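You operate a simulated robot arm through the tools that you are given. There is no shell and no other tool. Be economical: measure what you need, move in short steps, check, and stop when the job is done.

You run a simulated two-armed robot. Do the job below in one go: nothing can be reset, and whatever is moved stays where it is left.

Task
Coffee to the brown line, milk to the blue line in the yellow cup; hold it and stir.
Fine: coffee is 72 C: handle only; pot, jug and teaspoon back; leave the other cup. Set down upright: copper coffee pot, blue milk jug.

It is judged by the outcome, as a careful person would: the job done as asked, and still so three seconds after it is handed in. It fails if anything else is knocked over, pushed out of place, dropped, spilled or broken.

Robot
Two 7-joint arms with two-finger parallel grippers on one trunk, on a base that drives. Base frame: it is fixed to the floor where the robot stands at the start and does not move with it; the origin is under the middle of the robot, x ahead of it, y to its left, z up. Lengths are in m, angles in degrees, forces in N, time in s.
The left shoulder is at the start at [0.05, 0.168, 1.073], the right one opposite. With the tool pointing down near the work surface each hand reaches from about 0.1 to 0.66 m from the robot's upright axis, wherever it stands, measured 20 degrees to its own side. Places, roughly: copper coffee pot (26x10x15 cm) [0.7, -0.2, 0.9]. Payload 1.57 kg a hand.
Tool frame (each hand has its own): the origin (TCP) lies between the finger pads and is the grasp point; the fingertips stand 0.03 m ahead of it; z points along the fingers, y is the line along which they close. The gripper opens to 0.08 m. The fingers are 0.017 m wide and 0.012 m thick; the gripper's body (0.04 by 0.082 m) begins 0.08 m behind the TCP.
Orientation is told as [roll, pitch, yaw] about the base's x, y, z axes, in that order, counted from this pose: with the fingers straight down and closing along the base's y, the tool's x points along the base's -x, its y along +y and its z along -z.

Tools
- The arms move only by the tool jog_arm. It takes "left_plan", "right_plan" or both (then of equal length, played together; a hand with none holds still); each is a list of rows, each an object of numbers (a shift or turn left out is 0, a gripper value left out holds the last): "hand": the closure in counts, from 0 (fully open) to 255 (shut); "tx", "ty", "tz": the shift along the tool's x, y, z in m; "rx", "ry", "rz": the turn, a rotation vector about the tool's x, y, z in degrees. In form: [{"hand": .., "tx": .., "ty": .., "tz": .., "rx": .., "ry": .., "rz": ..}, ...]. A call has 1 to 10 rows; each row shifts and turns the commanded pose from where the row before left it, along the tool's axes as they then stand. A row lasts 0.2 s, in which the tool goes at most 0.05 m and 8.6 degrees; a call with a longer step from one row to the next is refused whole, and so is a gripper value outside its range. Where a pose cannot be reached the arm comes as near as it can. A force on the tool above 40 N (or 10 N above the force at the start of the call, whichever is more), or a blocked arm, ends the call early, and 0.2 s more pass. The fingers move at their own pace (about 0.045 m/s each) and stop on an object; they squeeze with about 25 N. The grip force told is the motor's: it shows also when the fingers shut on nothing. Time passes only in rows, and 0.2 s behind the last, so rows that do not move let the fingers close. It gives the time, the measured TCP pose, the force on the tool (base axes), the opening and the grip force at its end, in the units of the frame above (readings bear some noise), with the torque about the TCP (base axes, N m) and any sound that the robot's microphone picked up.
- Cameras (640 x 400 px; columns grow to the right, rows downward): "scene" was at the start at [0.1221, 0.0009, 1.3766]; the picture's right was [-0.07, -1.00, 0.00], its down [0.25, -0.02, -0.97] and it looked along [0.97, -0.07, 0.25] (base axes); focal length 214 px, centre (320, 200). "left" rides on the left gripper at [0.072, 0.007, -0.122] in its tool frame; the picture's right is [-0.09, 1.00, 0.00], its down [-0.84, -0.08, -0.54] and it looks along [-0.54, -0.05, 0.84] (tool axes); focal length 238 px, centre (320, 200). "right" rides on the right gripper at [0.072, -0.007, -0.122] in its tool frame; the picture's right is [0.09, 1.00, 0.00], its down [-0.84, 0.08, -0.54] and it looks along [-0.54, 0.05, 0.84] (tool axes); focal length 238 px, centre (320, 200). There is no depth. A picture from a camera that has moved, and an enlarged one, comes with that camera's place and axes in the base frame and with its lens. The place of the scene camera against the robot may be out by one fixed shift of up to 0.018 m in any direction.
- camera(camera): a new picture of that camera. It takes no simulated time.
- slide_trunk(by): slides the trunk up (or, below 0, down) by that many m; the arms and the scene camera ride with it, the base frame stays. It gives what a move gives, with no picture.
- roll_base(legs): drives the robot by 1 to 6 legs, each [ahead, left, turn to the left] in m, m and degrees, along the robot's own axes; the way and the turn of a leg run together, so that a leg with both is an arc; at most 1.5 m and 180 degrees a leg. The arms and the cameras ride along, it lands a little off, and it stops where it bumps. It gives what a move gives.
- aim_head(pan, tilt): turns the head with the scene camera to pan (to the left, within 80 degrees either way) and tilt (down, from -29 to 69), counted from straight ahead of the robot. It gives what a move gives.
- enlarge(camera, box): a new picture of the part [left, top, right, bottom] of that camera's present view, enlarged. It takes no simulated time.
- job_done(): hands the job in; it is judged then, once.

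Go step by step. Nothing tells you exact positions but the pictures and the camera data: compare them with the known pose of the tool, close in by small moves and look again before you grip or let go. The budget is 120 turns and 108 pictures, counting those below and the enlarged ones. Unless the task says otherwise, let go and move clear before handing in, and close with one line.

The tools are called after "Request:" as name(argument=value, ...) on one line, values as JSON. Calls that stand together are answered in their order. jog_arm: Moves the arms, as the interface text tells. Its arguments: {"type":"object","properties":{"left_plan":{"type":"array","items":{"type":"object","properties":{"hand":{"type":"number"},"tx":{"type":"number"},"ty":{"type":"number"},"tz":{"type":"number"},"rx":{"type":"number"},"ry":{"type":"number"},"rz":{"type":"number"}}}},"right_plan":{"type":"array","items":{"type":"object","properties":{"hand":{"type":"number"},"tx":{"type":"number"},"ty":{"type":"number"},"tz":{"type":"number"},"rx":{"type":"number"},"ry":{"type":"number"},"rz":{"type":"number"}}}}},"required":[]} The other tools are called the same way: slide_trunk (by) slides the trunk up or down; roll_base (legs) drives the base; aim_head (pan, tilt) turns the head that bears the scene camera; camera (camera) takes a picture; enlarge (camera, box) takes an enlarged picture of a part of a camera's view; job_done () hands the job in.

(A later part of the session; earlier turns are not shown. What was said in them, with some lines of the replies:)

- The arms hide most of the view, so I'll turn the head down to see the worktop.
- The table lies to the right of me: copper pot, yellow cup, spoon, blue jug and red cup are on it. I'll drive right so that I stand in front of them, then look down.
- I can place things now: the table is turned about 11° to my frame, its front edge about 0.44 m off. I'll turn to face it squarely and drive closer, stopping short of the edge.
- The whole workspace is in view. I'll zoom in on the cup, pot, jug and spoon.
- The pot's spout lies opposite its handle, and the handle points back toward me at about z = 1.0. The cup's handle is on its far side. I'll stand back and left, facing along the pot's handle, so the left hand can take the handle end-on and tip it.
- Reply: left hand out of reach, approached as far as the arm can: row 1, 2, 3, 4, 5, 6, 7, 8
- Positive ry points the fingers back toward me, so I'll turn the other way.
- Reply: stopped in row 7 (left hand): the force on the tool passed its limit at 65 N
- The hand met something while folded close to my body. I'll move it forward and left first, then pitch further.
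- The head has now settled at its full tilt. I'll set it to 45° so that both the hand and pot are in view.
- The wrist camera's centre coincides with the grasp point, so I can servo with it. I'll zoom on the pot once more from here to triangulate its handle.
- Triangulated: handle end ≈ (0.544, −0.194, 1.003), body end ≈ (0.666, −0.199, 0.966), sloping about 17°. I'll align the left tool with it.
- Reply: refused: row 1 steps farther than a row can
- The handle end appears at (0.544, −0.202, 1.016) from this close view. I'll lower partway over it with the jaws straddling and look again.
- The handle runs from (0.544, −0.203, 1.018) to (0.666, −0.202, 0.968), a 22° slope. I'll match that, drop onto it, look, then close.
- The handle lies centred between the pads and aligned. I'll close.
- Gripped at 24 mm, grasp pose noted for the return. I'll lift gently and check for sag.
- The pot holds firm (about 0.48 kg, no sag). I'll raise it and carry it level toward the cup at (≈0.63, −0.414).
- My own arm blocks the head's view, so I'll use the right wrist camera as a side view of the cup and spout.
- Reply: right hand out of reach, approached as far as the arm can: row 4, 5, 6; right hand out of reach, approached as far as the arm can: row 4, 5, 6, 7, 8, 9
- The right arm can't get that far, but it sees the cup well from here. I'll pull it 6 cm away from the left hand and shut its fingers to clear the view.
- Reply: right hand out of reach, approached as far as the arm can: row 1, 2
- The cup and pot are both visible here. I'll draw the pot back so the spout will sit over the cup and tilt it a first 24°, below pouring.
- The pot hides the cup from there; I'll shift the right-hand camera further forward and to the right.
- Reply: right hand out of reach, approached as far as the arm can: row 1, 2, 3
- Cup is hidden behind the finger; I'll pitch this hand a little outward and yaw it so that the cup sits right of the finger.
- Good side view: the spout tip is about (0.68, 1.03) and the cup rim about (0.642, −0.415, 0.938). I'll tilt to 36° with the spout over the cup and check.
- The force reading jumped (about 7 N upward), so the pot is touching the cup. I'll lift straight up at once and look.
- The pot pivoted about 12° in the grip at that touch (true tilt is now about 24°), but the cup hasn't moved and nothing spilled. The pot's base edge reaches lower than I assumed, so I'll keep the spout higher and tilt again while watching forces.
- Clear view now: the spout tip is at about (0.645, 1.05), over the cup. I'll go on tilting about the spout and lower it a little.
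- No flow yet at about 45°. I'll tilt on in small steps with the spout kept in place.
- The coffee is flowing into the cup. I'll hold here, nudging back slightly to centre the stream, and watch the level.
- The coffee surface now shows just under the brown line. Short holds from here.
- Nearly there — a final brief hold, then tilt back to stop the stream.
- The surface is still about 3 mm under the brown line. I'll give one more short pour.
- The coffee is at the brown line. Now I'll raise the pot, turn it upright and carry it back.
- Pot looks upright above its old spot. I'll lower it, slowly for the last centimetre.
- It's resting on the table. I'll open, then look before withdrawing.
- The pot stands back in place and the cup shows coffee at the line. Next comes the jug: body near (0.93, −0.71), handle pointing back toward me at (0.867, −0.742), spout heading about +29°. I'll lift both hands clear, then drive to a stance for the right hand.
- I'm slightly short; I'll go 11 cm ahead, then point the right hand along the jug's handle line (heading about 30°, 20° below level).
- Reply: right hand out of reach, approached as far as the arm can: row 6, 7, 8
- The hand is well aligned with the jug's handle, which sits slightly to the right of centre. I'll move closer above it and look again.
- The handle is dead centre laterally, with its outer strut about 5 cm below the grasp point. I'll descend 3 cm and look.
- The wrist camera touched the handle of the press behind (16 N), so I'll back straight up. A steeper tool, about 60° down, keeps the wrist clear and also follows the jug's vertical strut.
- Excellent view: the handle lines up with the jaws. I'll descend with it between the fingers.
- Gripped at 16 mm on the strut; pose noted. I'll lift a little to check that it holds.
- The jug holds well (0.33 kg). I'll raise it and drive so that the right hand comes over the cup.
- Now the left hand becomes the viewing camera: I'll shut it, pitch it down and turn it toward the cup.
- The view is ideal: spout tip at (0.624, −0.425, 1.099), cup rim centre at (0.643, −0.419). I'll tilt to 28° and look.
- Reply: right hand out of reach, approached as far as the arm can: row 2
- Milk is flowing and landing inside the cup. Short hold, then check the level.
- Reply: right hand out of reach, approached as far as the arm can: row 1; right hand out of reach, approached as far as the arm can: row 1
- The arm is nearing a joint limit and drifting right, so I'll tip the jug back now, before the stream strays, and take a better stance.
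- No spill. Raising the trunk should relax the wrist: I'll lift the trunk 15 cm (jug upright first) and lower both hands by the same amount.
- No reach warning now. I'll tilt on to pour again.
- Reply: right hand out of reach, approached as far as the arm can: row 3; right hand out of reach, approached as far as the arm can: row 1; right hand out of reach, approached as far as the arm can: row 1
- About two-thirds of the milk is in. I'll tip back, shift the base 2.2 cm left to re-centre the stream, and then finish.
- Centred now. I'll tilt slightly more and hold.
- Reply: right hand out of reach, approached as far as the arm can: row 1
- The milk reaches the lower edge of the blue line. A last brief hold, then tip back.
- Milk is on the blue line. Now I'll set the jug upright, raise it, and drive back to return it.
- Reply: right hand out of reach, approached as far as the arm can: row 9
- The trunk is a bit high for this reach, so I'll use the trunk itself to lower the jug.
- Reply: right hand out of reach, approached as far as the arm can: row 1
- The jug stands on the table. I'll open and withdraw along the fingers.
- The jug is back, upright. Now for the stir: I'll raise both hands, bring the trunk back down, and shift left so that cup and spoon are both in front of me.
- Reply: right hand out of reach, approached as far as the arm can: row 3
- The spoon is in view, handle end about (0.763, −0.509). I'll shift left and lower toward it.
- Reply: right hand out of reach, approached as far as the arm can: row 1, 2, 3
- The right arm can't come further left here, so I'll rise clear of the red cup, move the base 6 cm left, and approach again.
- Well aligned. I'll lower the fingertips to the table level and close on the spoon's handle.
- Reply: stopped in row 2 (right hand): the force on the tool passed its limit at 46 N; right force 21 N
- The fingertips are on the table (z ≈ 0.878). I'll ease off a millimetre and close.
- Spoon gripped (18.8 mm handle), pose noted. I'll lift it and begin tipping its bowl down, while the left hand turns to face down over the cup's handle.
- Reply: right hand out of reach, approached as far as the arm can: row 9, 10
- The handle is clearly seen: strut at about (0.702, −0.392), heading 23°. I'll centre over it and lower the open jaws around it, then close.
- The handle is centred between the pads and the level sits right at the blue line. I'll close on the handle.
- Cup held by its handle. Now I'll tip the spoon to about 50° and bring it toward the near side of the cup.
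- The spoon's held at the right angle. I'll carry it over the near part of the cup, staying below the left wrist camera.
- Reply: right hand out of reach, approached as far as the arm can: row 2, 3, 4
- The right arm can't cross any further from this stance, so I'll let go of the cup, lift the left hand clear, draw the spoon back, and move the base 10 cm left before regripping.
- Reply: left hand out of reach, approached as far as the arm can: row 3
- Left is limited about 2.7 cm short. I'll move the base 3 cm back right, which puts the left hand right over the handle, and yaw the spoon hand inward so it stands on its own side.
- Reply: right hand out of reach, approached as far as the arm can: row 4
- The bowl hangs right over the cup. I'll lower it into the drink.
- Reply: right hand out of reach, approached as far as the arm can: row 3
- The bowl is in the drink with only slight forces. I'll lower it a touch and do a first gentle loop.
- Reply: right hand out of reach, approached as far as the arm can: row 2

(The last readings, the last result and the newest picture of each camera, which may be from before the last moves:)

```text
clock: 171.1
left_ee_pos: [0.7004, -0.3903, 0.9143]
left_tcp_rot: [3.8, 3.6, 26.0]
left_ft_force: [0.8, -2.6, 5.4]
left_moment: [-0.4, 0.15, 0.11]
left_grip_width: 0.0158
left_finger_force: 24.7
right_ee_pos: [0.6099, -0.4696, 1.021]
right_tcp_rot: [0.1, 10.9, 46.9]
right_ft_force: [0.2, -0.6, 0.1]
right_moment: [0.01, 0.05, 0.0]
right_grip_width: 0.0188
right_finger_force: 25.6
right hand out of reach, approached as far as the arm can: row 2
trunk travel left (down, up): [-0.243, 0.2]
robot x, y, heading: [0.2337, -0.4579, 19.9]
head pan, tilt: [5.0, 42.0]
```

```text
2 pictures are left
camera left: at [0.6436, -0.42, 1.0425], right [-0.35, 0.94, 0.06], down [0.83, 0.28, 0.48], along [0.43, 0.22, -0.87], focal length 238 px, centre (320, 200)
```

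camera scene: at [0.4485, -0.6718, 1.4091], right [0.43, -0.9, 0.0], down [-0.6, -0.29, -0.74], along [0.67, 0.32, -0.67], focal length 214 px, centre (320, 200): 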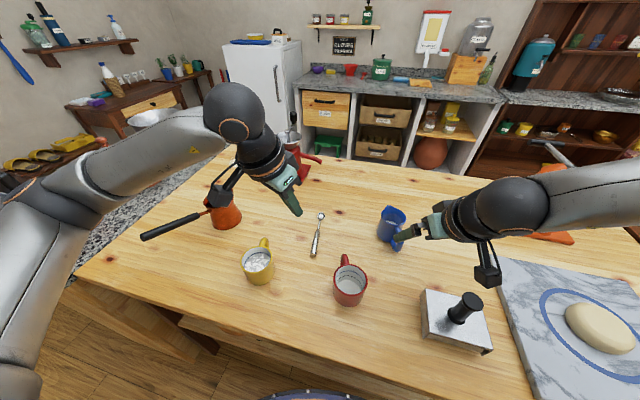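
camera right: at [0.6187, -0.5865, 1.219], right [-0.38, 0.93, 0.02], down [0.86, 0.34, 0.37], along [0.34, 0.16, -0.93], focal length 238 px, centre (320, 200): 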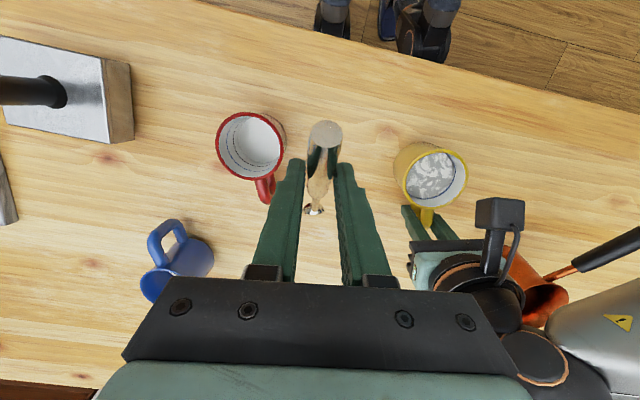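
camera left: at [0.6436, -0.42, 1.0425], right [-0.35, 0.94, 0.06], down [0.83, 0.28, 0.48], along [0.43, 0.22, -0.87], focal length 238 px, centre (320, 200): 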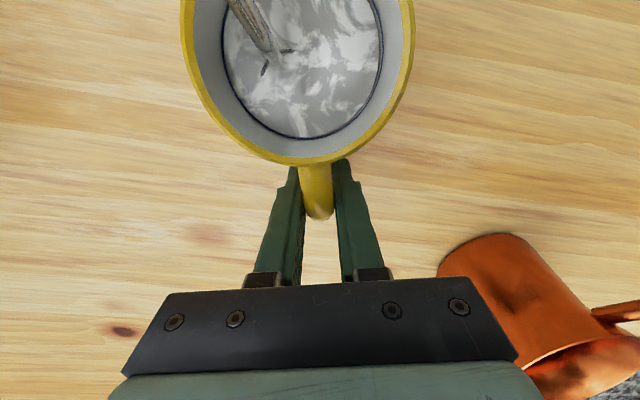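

Stirring works with negligible force. I'll do several more loops.

Request:
jog_arm(right_plan=[{"tx": -0.0049, "ty": 0.0029}, {"tx": -0.0021, "ty": 0.0071}, {"tx": 0.0021, "ty": 0.0071}, {"tx": 0.0049, "ty": 0.0029}, {"tx": 0.0049, "ty": -0.0029}, {"tx": 0.0021, "ty": -0.0071}, {"tx": -0.0021, "ty": -0.0071}, {"tx": -0.0049, "ty": -0.0029}])

Request:
jog_arm(right_plan=[{"tx": -0.0049, "ty": 0.0029}, {"tx": -0.0021, "ty": 0.0071}, {"tx": 0.0021, "ty": 0.0071}, {"tx": 0.0049, "ty": 0.0029}, {"tx": 0.0049, "ty": -0.0029}, {"tx": 0.0021, "ty": -0.0071}, {"tx": -0.0021, "ty": -0.0071}, {"tx": -0.0049, "ty": -0.0029}])

Request:
jog_arm(right_plan=[{"tx": -0.0049, "ty": 0.0029}, {"tx": -0.0021, "ty": 0.0071}, {"tx": 0.0021, "ty": 0.0071}, {"tx": 0.0049, "ty": 0.0029}, {"tx": 0.0049, "ty": -0.0029}, {"tx": 0.0021, "ty": -0.0071}, {"tx": -0.0021, "ty": -0.0071}, {"tx": -0.0049, "ty": -0.0029}])

```text
clock: 172.9
left_ee_pos: [0.7013, -0.3888, 0.9153]
left_tcp_rot: [3.7, 3.6, 26.1]
left_ft_force: [1.9, -1.3, 4.4]
left_moment: [-0.35, 0.07, 0.18]
left_grip_width: 0.016
left_finger_force: 25.2
right_ee_pos: [0.6136, -0.4744, 1.0212]
right_tcp_rot: [0.0, 10.9, 46.9]
right_ft_force: [0.3, -0.8, -0.2]
right_moment: [-0.01, 0.0, -0.01]
right_grip_width: 0.0191
right_finger_force: 25.2
right hand out of reach, approached as far as the arm can: row 2
trunk travel left (down, up): [-0.243, 0.2]
robot x, y, heading: [0.2367, -0.4569, 20.2]
head pan, tilt: [5.0, 42.0]
```

```text
clock: 174.7
left_ee_pos: [0.7009, -0.3902, 0.9151]
left_tcp_rot: [3.7, 3.5, 26.0]
left_ft_force: [5.0, -2.5, 1.4]
left_moment: [-0.23, 0.13, 0.3]
left_grip_width: 0.0159
left_finger_force: 24.9
right_ee_pos: [0.6195, -0.476, 1.0211]
right_tcp_rot: [0.1, 11.1, 47.1]
right_ft_force: [-7.6, 2.3, 0.8]
right_moment: [0.3, 0.73, 0.43]
right_grip_width: 0.0196
right_finger_force: 24.8
right hand out of reach, approached as far as the arm can: row 3
trunk travel left (down, up): [-0.243, 0.2]
robot x, y, heading: [0.2331, -0.4609, 20.3]
head pan, tilt: [5.0, 42.0]
```

```text
clock: 176.5
left_ee_pos: [0.7013, -0.39, 0.9149]
left_tcp_rot: [3.7, 3.5, 26.0]
left_ft_force: [5.7, -1.2, 1.6]
left_moment: [-0.14, 0.11, 0.27]
left_grip_width: 0.0157
left_finger_force: 25.0
right_ee_pos: [0.6197, -0.4783, 1.0208]
right_tcp_rot: [0.1, 11.0, 47.2]
right_ft_force: [-7.5, 2.2, 2.1]
right_moment: [0.4, 0.66, 0.38]
right_grip_width: 0.0195
right_finger_force: 24.7
trunk travel left (down, up): [-0.243, 0.2]
robot x, y, heading: [0.2365, -0.4584, 20.2]
head pan, tilt: [5.0, 42.0]
```

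The spoon has drifted against the wall of the cup, so I'll re-centre it and finish with one smaller loop.

Request:
jog_arm(right_plan=[{"tx": 0.005, "ty": 0.008}, {"tx": 0.004, "ty": 0.003}, {"tx": 0.004, "ty": -0.003}, {"tx": 0.002, "ty": -0.005}, {"tx": -0.004, "ty": -0.003}, {"tx": -0.004, "ty": 0.003}, {"tx": -0.002, "ty": 0.005}, {"tx": 0.002, "ty": 0}, {"tx": 0}])

Request:
camera(camera="left")

```text
clock: 178.5
left_ee_pos: [0.7016, -0.3895, 0.9141]
left_tcp_rot: [3.8, 3.5, 26.1]
left_ft_force: [3.1, 0.7, 2.1]
left_moment: [-0.16, -0.06, 0.2]
left_grip_width: 0.0157
left_finger_force: 25.0
right_ee_pos: [0.6098, -0.4773, 1.0218]
right_tcp_rot: [0.0, 10.9, 46.8]
right_ft_force: [0.4, 0.1, -0.1]
right_moment: [0.04, -0.02, 0.06]
right_grip_width: 0.0189
right_finger_force: 24.9
trunk travel left (down, up): [-0.243, 0.2]
robot x, y, heading: [0.2308, -0.4579, 20.4]
head pan, tilt: [5.0, 42.0]
```

```text
1 pictures are left
camera left: at [0.6442, -0.4192, 1.0424], right [-0.35, 0.93, 0.06], down [0.83, 0.28, 0.48], along [0.44, 0.22, -0.87], focal length 238 px, centre (320, 200)
```

left: 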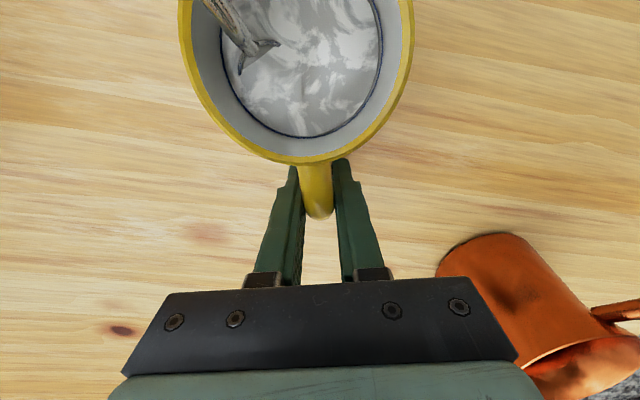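

The drink is blending but streaks remain. I'll shift toward the centre and stir through several more loops.

Request:
jog_arm(right_plan=[{"ty": 0.006}, {"tx": -0.0049, "ty": 0.0018}, {"tx": -0.0021, "ty": 0.0042}, {"tx": 0.0021, "ty": 0.0042}, {"tx": 0.0049, "ty": 0.0018}, {"tx": 0.0049, "ty": -0.0018}, {"tx": 0.0021, "ty": -0.0042}, {"tx": -0.0021, "ty": -0.0042}, {"tx": -0.0049, "ty": -0.0018}])

Request:
jog_arm(right_plan=[{"ty": 0.001}, {"tx": -0.0049, "ty": 0.0018}, {"tx": -0.0021, "ty": 0.0042}, {"tx": 0.0021, "ty": 0.0042}, {"tx": 0.0049, "ty": 0.0018}, {"tx": 0.0049, "ty": -0.0018}, {"tx": 0.0021, "ty": -0.0042}, {"tx": -0.0021, "ty": -0.0042}, {"tx": -0.0049, "ty": -0.0018}])

Request:
jog_arm(right_plan=[{"ty": 0.001}, {"tx": -0.0049, "ty": 0.0018}, {"tx": -0.0021, "ty": 0.0042}, {"tx": 0.0021, "ty": 0.0042}, {"tx": 0.0049, "ty": 0.0018}, {"tx": 0.0049, "ty": -0.0018}, {"tx": 0.0021, "ty": -0.0042}, {"tx": -0.0021, "ty": -0.0042}, {"tx": -0.0049, "ty": -0.0018}])

```text
clock: 180.5
left_ee_pos: [0.7012, -0.3912, 0.9153]
left_tcp_rot: [3.7, 3.6, 25.9]
left_ft_force: [-1.4, -2.7, 0.1]
left_moment: [-0.19, 0.01, -0.01]
left_grip_width: 0.0159
left_finger_force: 25.4
right_ee_pos: [0.6056, -0.4732, 1.0236]
right_tcp_rot: [0.0, 10.9, 46.9]
right_ft_force: [0.1, -0.6, -1.1]
right_moment: [0.0, -0.01, -0.02]
right_grip_width: 0.0189
right_finger_force: 24.6
trunk travel left (down, up): [-0.243, 0.2]
robot x, y, heading: [0.2372, -0.4603, 20.5]
head pan, tilt: [5.0, 42.0]
```

```text
clock: 182.5
left_ee_pos: [0.7001, -0.3902, 0.9142]
left_tcp_rot: [3.7, 3.7, 26.0]
left_ft_force: [-1.1, -0.6, 0.3]
left_moment: [-0.1, -0.03, 0.03]
left_grip_width: 0.0161
left_finger_force: 25.0
right_ee_pos: [0.6041, -0.4735, 1.022]
right_tcp_rot: [0.0, 11.1, 46.8]
right_ft_force: [0.0, -0.3, -0.8]
right_moment: [0.03, -0.03, 0.01]
right_grip_width: 0.0188
right_finger_force: 24.2
trunk travel left (down, up): [-0.243, 0.2]
robot x, y, heading: [0.2373, -0.4571, 20.1]
head pan, tilt: [5.0, 42.0]
```

```text
clock: 184.5
left_ee_pos: [0.7001, -0.39, 0.914]
left_tcp_rot: [3.7, 3.5, 25.9]
left_ft_force: [-1.5, -1.7, 0.7]
left_moment: [-0.19, 0.02, 0.03]
left_grip_width: 0.016
left_finger_force: 25.5
right_ee_pos: [0.603, -0.4741, 1.0206]
right_tcp_rot: [-0.1, 11.1, 47.0]
right_ft_force: [0.0, 0.6, -0.3]
right_moment: [0.02, -0.01, 0.01]
right_grip_width: 0.019
right_finger_force: 25.2
trunk travel left (down, up): [-0.243, 0.2]
robot x, y, heading: [0.2332, -0.4587, 20.0]
head pan, tilt: [5.0, 42.0]
```

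Clean loops with no contact. A few more.

Request:
jog_arm(right_plan=[{"tx": -0.003}, {"tx": -0.006, "ty": 0.0021}, {"tx": -0.0025, "ty": 0.005}, {"tx": 0.0025, "ty": 0.005}, {"tx": 0.006, "ty": 0.0021}, {"tx": 0.006, "ty": -0.0021}, {"tx": 0.0025, "ty": -0.005}, {"tx": -0.0025, "ty": -0.005}, {"tx": -0.006, "ty": -0.0021}])

Request:
jog_arm(right_plan=[{"tx": -0.006, "ty": 0.0021}, {"tx": -0.0025, "ty": 0.005}, {"tx": 0.0025, "ty": 0.005}, {"tx": 0.006, "ty": 0.0021}, {"tx": 0.006, "ty": -0.0021}, {"tx": 0.0025, "ty": -0.005}, {"tx": -0.0025, "ty": -0.005}, {"tx": -0.006, "ty": -0.0021}])

Request:
jog_arm(right_plan=[{"tx": -0.006, "ty": 0.0021}, {"tx": -0.0025, "ty": 0.005}, {"tx": 0.0025, "ty": 0.005}, {"tx": 0.006, "ty": 0.0021}, {"tx": 0.006, "ty": -0.0021}, {"tx": 0.0025, "ty": -0.005}, {"tx": -0.0025, "ty": -0.005}, {"tx": -0.006, "ty": -0.0021}])

Request:
jog_arm(right_plan=[{"tx": -0.006, "ty": 0.0021}, {"tx": -0.0025, "ty": 0.005}, {"tx": 0.0025, "ty": 0.005}, {"tx": 0.006, "ty": 0.0021}, {"tx": 0.006, "ty": -0.0021}, {"tx": 0.0025, "ty": -0.005}, {"tx": -0.0025, "ty": -0.005}, {"tx": -0.006, "ty": -0.0021}])

```text
clock: 186.5
left_ee_pos: [0.7008, -0.3905, 0.9152]
left_tcp_rot: [3.7, 3.6, 25.9]
left_ft_force: [1.1, -1.7, 0.9]
left_moment: [-0.16, -0.03, 0.05]
left_grip_width: 0.0157
left_finger_force: 24.8
right_ee_pos: [0.6077, -0.4733, 1.0221]
right_tcp_rot: [0.0, 11.0, 47.0]
right_ft_force: [0.7, -0.3, -1.1]
right_moment: [-0.01, 0.02, -0.03]
right_grip_width: 0.0188
right_finger_force: 25.4
right hand out of reach, approached as far as the arm can: row 3
trunk travel left (down, up): [-0.243, 0.2]
robot x, y, heading: [0.2362, -0.4581, 20.1]
head pan, tilt: [5.0, 42.0]
```

```text
clock: 188.3
left_ee_pos: [0.7001, -0.3897, 0.9144]
left_tcp_rot: [3.7, 3.6, 26.0]
left_ft_force: [1.9, -0.7, 1.7]
left_moment: [-0.17, -0.05, 0.1]
left_grip_width: 0.0159
left_finger_force: 24.8
right_ee_pos: [0.6077, -0.4738, 1.0224]
right_tcp_rot: [-0.1, 10.9, 47.0]
right_ft_force: [-0.3, -0.5, -0.8]
right_moment: [-0.01, 0.0, -0.03]
right_grip_width: 0.0187
right_finger_force: 24.7
trunk travel left (down, up): [-0.243, 0.2]
robot x, y, heading: [0.2353, -0.4607, 20.1]
head pan, tilt: [5.0, 42.0]
```

```text
clock: 190.1
left_ee_pos: [0.6999, -0.3903, 0.9153]
left_tcp_rot: [3.7, 3.6, 26.0]
left_ft_force: [1.2, -0.3, 1.9]
left_moment: [-0.16, 0.02, 0.1]
left_grip_width: 0.016
left_finger_force: 25.5
right_ee_pos: [0.6078, -0.4715, 1.0218]
right_tcp_rot: [0.0, 10.9, 46.8]
right_ft_force: [0.1, 0.5, -0.2]
right_moment: [0.03, -0.01, -0.02]
right_grip_width: 0.019
right_finger_force: 24.7
trunk travel left (down, up): [-0.243, 0.2]
robot x, y, heading: [0.2364, -0.4577, 20.1]
head pan, tilt: [5.0, 42.0]
```

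```text
clock: 191.9
left_ee_pos: [0.7015, -0.3896, 0.9147]
left_tcp_rot: [3.8, 3.6, 26.0]
left_ft_force: [0.7, -0.6, 0.8]
left_moment: [-0.22, 0.0, 0.08]
left_grip_width: 0.0157
left_finger_force: 25.1
right_ee_pos: [0.6077, -0.4732, 1.0229]
right_tcp_rot: [0.0, 11.0, 46.8]
right_ft_force: [-0.2, 0.5, -0.8]
right_moment: [0.01, 0.01, 0.03]
right_grip_width: 0.019
right_finger_force: 25.3
trunk travel left (down, up): [-0.243, 0.2]
robot x, y, heading: [0.2341, -0.457, 20.0]
head pan, tilt: [5.0, 42.0]
```

Well stirred. I'll lift the spoon out, draw it back, then release the cup's handle and raise the left hand.

Request:
jog_arm(right_plan=[{"tx": 0.0033, "ty": 0.003, "tz": -0.0172}, {"tx": 0.0033, "tz": -0.0172}, {"tx": 0.0033, "tz": -0.0172}, {"tx": 0.0033, "tz": -0.0172}, {"tx": 0.03}, {"tx": 0.03}, {"tx": 0.03}, {"tx": 0}])

Request:
jog_arm(left_plan=[{"hand": 0}, {"hand": 0}, {"hand": 0}, {"hand": 0}, {"hand": 0}, {"tz": -0.04}, {"tz": -0.04}, {"tz": -0.04}, {"tx": 0}])

```text
clock: 193.7
left_ee_pos: [0.701, -0.3911, 0.9153]
left_tcp_rot: [3.8, 3.7, 26.0]
left_ft_force: [0.5, -0.4, 1.0]
left_moment: [-0.12, 0.03, 0.04]
left_grip_width: 0.016
left_finger_force: 25.4
right_ee_pos: [0.5463, -0.5408, 1.108]
right_tcp_rot: [-0.1, 10.9, 47.0]
right_ft_force: [0.0, 0.5, 0.1]
right_moment: [-0.01, 0.0, -0.02]
right_grip_width: 0.0188
right_finger_force: 25.1
right hand out of reach, approached as far as the arm can: row 4
trunk travel left (down, up): [-0.243, 0.2]
robot x, y, heading: [0.2362, -0.4579, 19.8]
head pan, tilt: [5.0, 42.0]
```

```text
clock: 195.7
left_ee_pos: [0.7095, -0.3843, 1.0247]
left_tcp_rot: [3.6, 3.5, 25.9]
left_ft_force: [-0.2, -0.4, -0.4]
left_moment: [-0.01, 0.03, -0.04]
left_grip_width: 0.08
left_finger_force: 0.0
left hand out of reach, approached as far as the arm can: row 8
right_ee_pos: [0.5457, -0.5408, 1.1084]
right_tcp_rot: [0.0, 11.0, 46.9]
right_ft_force: [-0.1, 0.5, -1.4]
right_moment: [0.01, -0.02, 0.01]
right_grip_width: 0.0185
right_finger_force: 25.1
trunk travel left (down, up): [-0.243, 0.2]
robot x, y, heading: [0.2382, -0.4574, 20.0]
head pan, tilt: [5.0, 42.0]
```

Now to return the spoon: level it again to its picked-up orientation, move the left hand aside, and drive back to the pick-up stance.

Request:
jog_arm(right_plan=[{"rx": -1.43, "rz": 7.4}, {"rx": -1.43, "rz": 7.4}, {"rx": -1.43, "rz": 7.4}, {"rx": -1.43, "rz": 7.3}, {"ry": -8.35}, {"ry": -8.35}, {"ry": -8.35}, {"ry": -8.35}, {"ry": -8.35}, {"ry": -8.35}], left_plan=[{"tx": 0.02, "ty": 0.025}, {"tx": 0.02, "ty": 0.025}, {"tx": 0.02, "ty": 0.025}, {"tx": 0.02, "ty": 0.025}, {"tx": 0}, {"tx": 0}, {"tx": 0}, {"tx": 0}, {"tx": 0}, {"tx": 0}])

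Request:
roll_base(legs=[[0, -0.073, 0]])

```text
clock: 197.9
left_ee_pos: [0.5963, -0.3328, 1.0362]
left_tcp_rot: [3.7, 3.6, 26.0]
left_ft_force: [0.7, -0.1, -0.5]
left_moment: [0.03, -0.03, 0.03]
left_grip_width: 0.0802
left_finger_force: 0.0
right_ee_pos: [0.5452, -0.5413, 1.1081]
right_tcp_rot: [0.1, -39.4, 16.7]
right_ft_force: [0.7, -0.7, -0.6]
right_moment: [0.0, 0.01, -0.01]
right_grip_width: 0.0188
right_finger_force: 25.3
trunk travel left (down, up): [-0.243, 0.2]
robot x, y, heading: [0.2347, -0.4562, 20.1]
head pan, tilt: [5.0, 42.0]
```

```text
clock: 199.2
left_ee_pos: [0.6193, -0.4004, 1.0375]
left_tcp_rot: [3.8, 3.6, 26.1]
left_ft_force: [-0.9, 0.4, 0.9]
left_moment: [0.04, 0.02, -0.01]
left_grip_width: 0.0797
left_finger_force: 0.0
right_ee_pos: [0.5712, -0.6099, 1.1076]
right_tcp_rot: [0.1, -39.1, 16.9]
right_ft_force: [-0.4, 0.0, -1.1]
right_moment: [-0.01, -0.01, 0.02]
right_grip_width: 0.0185
right_finger_force: 25.3
trunk travel left (down, up): [-0.243, 0.2]
robot x, y, heading: [0.2578, -0.5263, 19.9]
head pan, tilt: [5.0, 42.0]
```

Request:
jog_arm(right_plan=[{"tx": -0.0145, "ty": 0.0069, "tz": 0.0413}, {"tx": -0.0145, "ty": 0.0069, "tz": 0.0413}, {"tx": -0.0145, "ty": 0.0069, "tz": 0.0413}, {"tx": -0.0145, "ty": 0.0069, "tz": 0.0413}, {"tx": -0.0145, "ty": 0.0069, "tz": 0.0413}, {"tx": -0.0145, "ty": 0.0069, "tz": 0.0413}, {"tx": 0}])

```text
clock: 200.8
left_ee_pos: [0.6193, -0.4, 1.0364]
left_tcp_rot: [3.7, 3.6, 26.0]
left_ft_force: [0.3, -0.4, -0.2]
left_moment: [0.0, 0.03, 0.01]
left_grip_width: 0.08
left_finger_force: 0.0
right_ee_pos: [0.775, -0.5015, 0.9723]
right_tcp_rot: [0.1, -39.1, 17.0]
right_ft_force: [0.7, 0.6, -0.3]
right_moment: [0.05, -0.02, 0.0]
right_grip_width: 0.0186
right_finger_force: 25.1
trunk travel left (down, up): [-0.243, 0.2]
robot x, y, heading: [0.258, -0.5259, 20.3]
head pan, tilt: [5.0, 42.0]
```

Request:
jog_arm(right_plan=[{"tx": 0.0122, "ty": -0.001, "tz": 0.0138}, {"tx": 0.0122, "ty": -0.001, "tz": 0.0138}, {"tx": 0.0122, "ty": -0.001, "tz": 0.0138}, {"tx": 0.0013, "tz": 0.0016}, {"tx": 0.0013, "tz": 0.0016}, {"tx": 0}])

```text
clock: 202.2
left_ee_pos: [0.6199, -0.4006, 1.0367]
left_tcp_rot: [3.7, 3.6, 26.1]
left_ft_force: [-1.2, -0.1, -0.1]
left_moment: [-0.02, -0.01, 0.04]
left_grip_width: 0.0798
left_finger_force: 0.1
right_ee_pos: [0.7709, -0.5067, 0.9123]
right_tcp_rot: [0.1, -39.2, 16.9]
right_ft_force: [0.0, 0.4, -0.9]
right_moment: [0.01, 0.01, -0.01]
right_grip_width: 0.0189
right_finger_force: 25.3
trunk travel left (down, up): [-0.243, 0.2]
robot x, y, heading: [0.2596, -0.5247, 20.3]
head pan, tilt: [5.0, 42.0]
```

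Request:
jog_arm(right_plan=[{"tx": 0.001, "tz": 0.0012}, {"tx": 0.001, "tz": 0.0012}, {"tx": 0}])

```text
clock: 203.0
left_ee_pos: [0.6198, -0.4008, 1.037]
left_tcp_rot: [3.7, 3.6, 26.1]
left_ft_force: [0.8, -0.2, -1.2]
left_moment: [0.0, 0.02, -0.04]
left_grip_width: 0.0801
left_finger_force: 0.0
right_ee_pos: [0.7721, -0.5069, 0.9092]
right_tcp_rot: [0.1, -39.2, 16.9]
right_ft_force: [0.2, 0.5, -0.6]
right_moment: [0.0, 0.02, 0.0]
right_grip_width: 0.0188
right_finger_force: 25.3
trunk travel left (down, up): [-0.243, 0.2]
robot x, y, heading: [0.2596, -0.5275, 19.9]
head pan, tilt: [5.0, 42.0]
```

At the pick-up height. I'll release the spoon and withdraw upward.

Request:
jog_arm(right_plan=[{"tx": 0.0006, "tz": 0.0008}, {"hand": 0}, {"hand": 0}, {"hand": 0}, {"hand": 0}, {"hand": 0}, {"tx": -0.012, "tz": -0.016}, {"tx": -0.02, "tz": -0.028}, {"tx": -0.02, "tz": -0.028}, {"tx": 0}])

```text
clock: 205.2
left_ee_pos: [0.6202, -0.4006, 1.0367]
left_tcp_rot: [3.7, 3.6, 26.0]
left_ft_force: [0.5, 0.7, -0.1]
left_moment: [-0.01, -0.01, -0.01]
left_grip_width: 0.0799
left_finger_force: 0.1
right_ee_pos: [0.7672, -0.5108, 0.9968]
right_tcp_rot: [0.1, -39.2, 16.9]
right_ft_force: [-0.2, -0.2, 1.1]
right_moment: [0.01, 0.01, 0.0]
right_grip_width: 0.0801
right_finger_force: 0.2
trunk travel left (down, up): [-0.243, 0.2]
robot x, y, heading: [0.258, -0.5265, 20.0]
head pan, tilt: [5.0, 42.0]
```

I'll raise the hands, back off from the table, and take the last picture to check everything.

Request:
jog_arm(right_plan=[{"tx": -0.02, "tz": -0.028}, {"tx": 0.02, "tz": -0.028}, {"tx": 0}])

Request:
roll_base(legs=[[-0.2, 0, 0]])

Request:
camera(camera="scene")

```text
clock: 206.0
left_ee_pos: [0.6194, -0.3999, 1.0372]
left_tcp_rot: [3.7, 3.7, 26.0]
left_ft_force: [0.0, -0.1, -0.4]
left_moment: [-0.01, -0.01, -0.01]
left_grip_width: 0.0799
left_finger_force: 0.0
right_ee_pos: [0.7334, -0.5214, 1.0423]
right_tcp_rot: [0.1, -39.2, 16.9]
right_ft_force: [-0.4, -0.1, 0.1]
right_moment: [0.02, -0.05, 0.01]
right_grip_width: 0.08
right_finger_force: 0.1
trunk travel left (down, up): [-0.243, 0.2]
robot x, y, heading: [0.2578, -0.5271, 20.0]
head pan, tilt: [5.0, 42.0]
```

```text
clock: 207.6
left_ee_pos: [0.4325, -0.469, 1.0372]
left_tcp_rot: [3.6, 3.6, 26.2]
left_ft_force: [0.6, 0.5, -0.8]
left_moment: [-0.02, 0.0, 0.02]
left_grip_width: 0.0802
left_finger_force: 0.1
right_ee_pos: [0.5456, -0.5885, 1.0415]
right_tcp_rot: [0.1, -39.2, 17.0]
right_ft_force: [0.7, 0.1, -0.3]
right_moment: [0.04, 0.01, -0.01]
right_grip_width: 0.0799
right_finger_force: 0.0
trunk travel left (down, up): [-0.243, 0.2]
robot x, y, heading: [0.0719, -0.5965, 20.4]
head pan, tilt: [5.0, 42.0]
```

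```text
0 pictures are left
camera scene: at [0.1863, -0.5397, 1.2892], right [0.43, -0.9, 0.0], down [-0.6, -0.29, -0.74], along [0.67, 0.32, -0.67], focal length 214 px, centre (320, 200)
```

scene: 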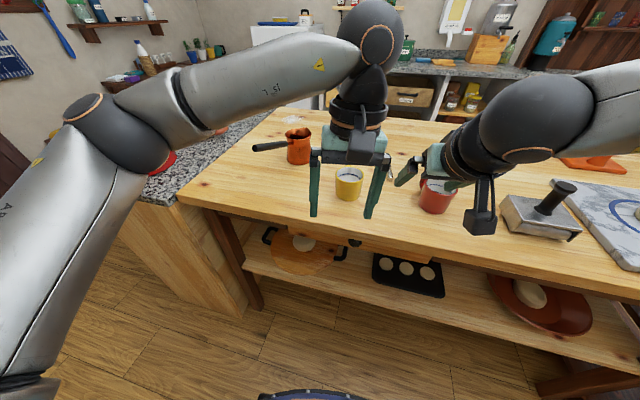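

Everything visible is upright: pot, yellow cup and red cup. Both hands are empty and clear, and nothing looks knocked over or spilled, so I'm handing in.

Request:
job_done()

```text
The job is handed in.
```

I filled the yellow cup with coffee to the brown line and milk to the blue line, then stirred it with the spoon while holding the cup by its handle. The pot, jug and teaspoon are back in place, set down within a few millimetres, and I didn't move the red cup. The last picture showed the pot and both cups upright, but my arms hid the jug and spoon; I had seen the jug upright after setting it down, but didn't see the spoon again after letting it go.
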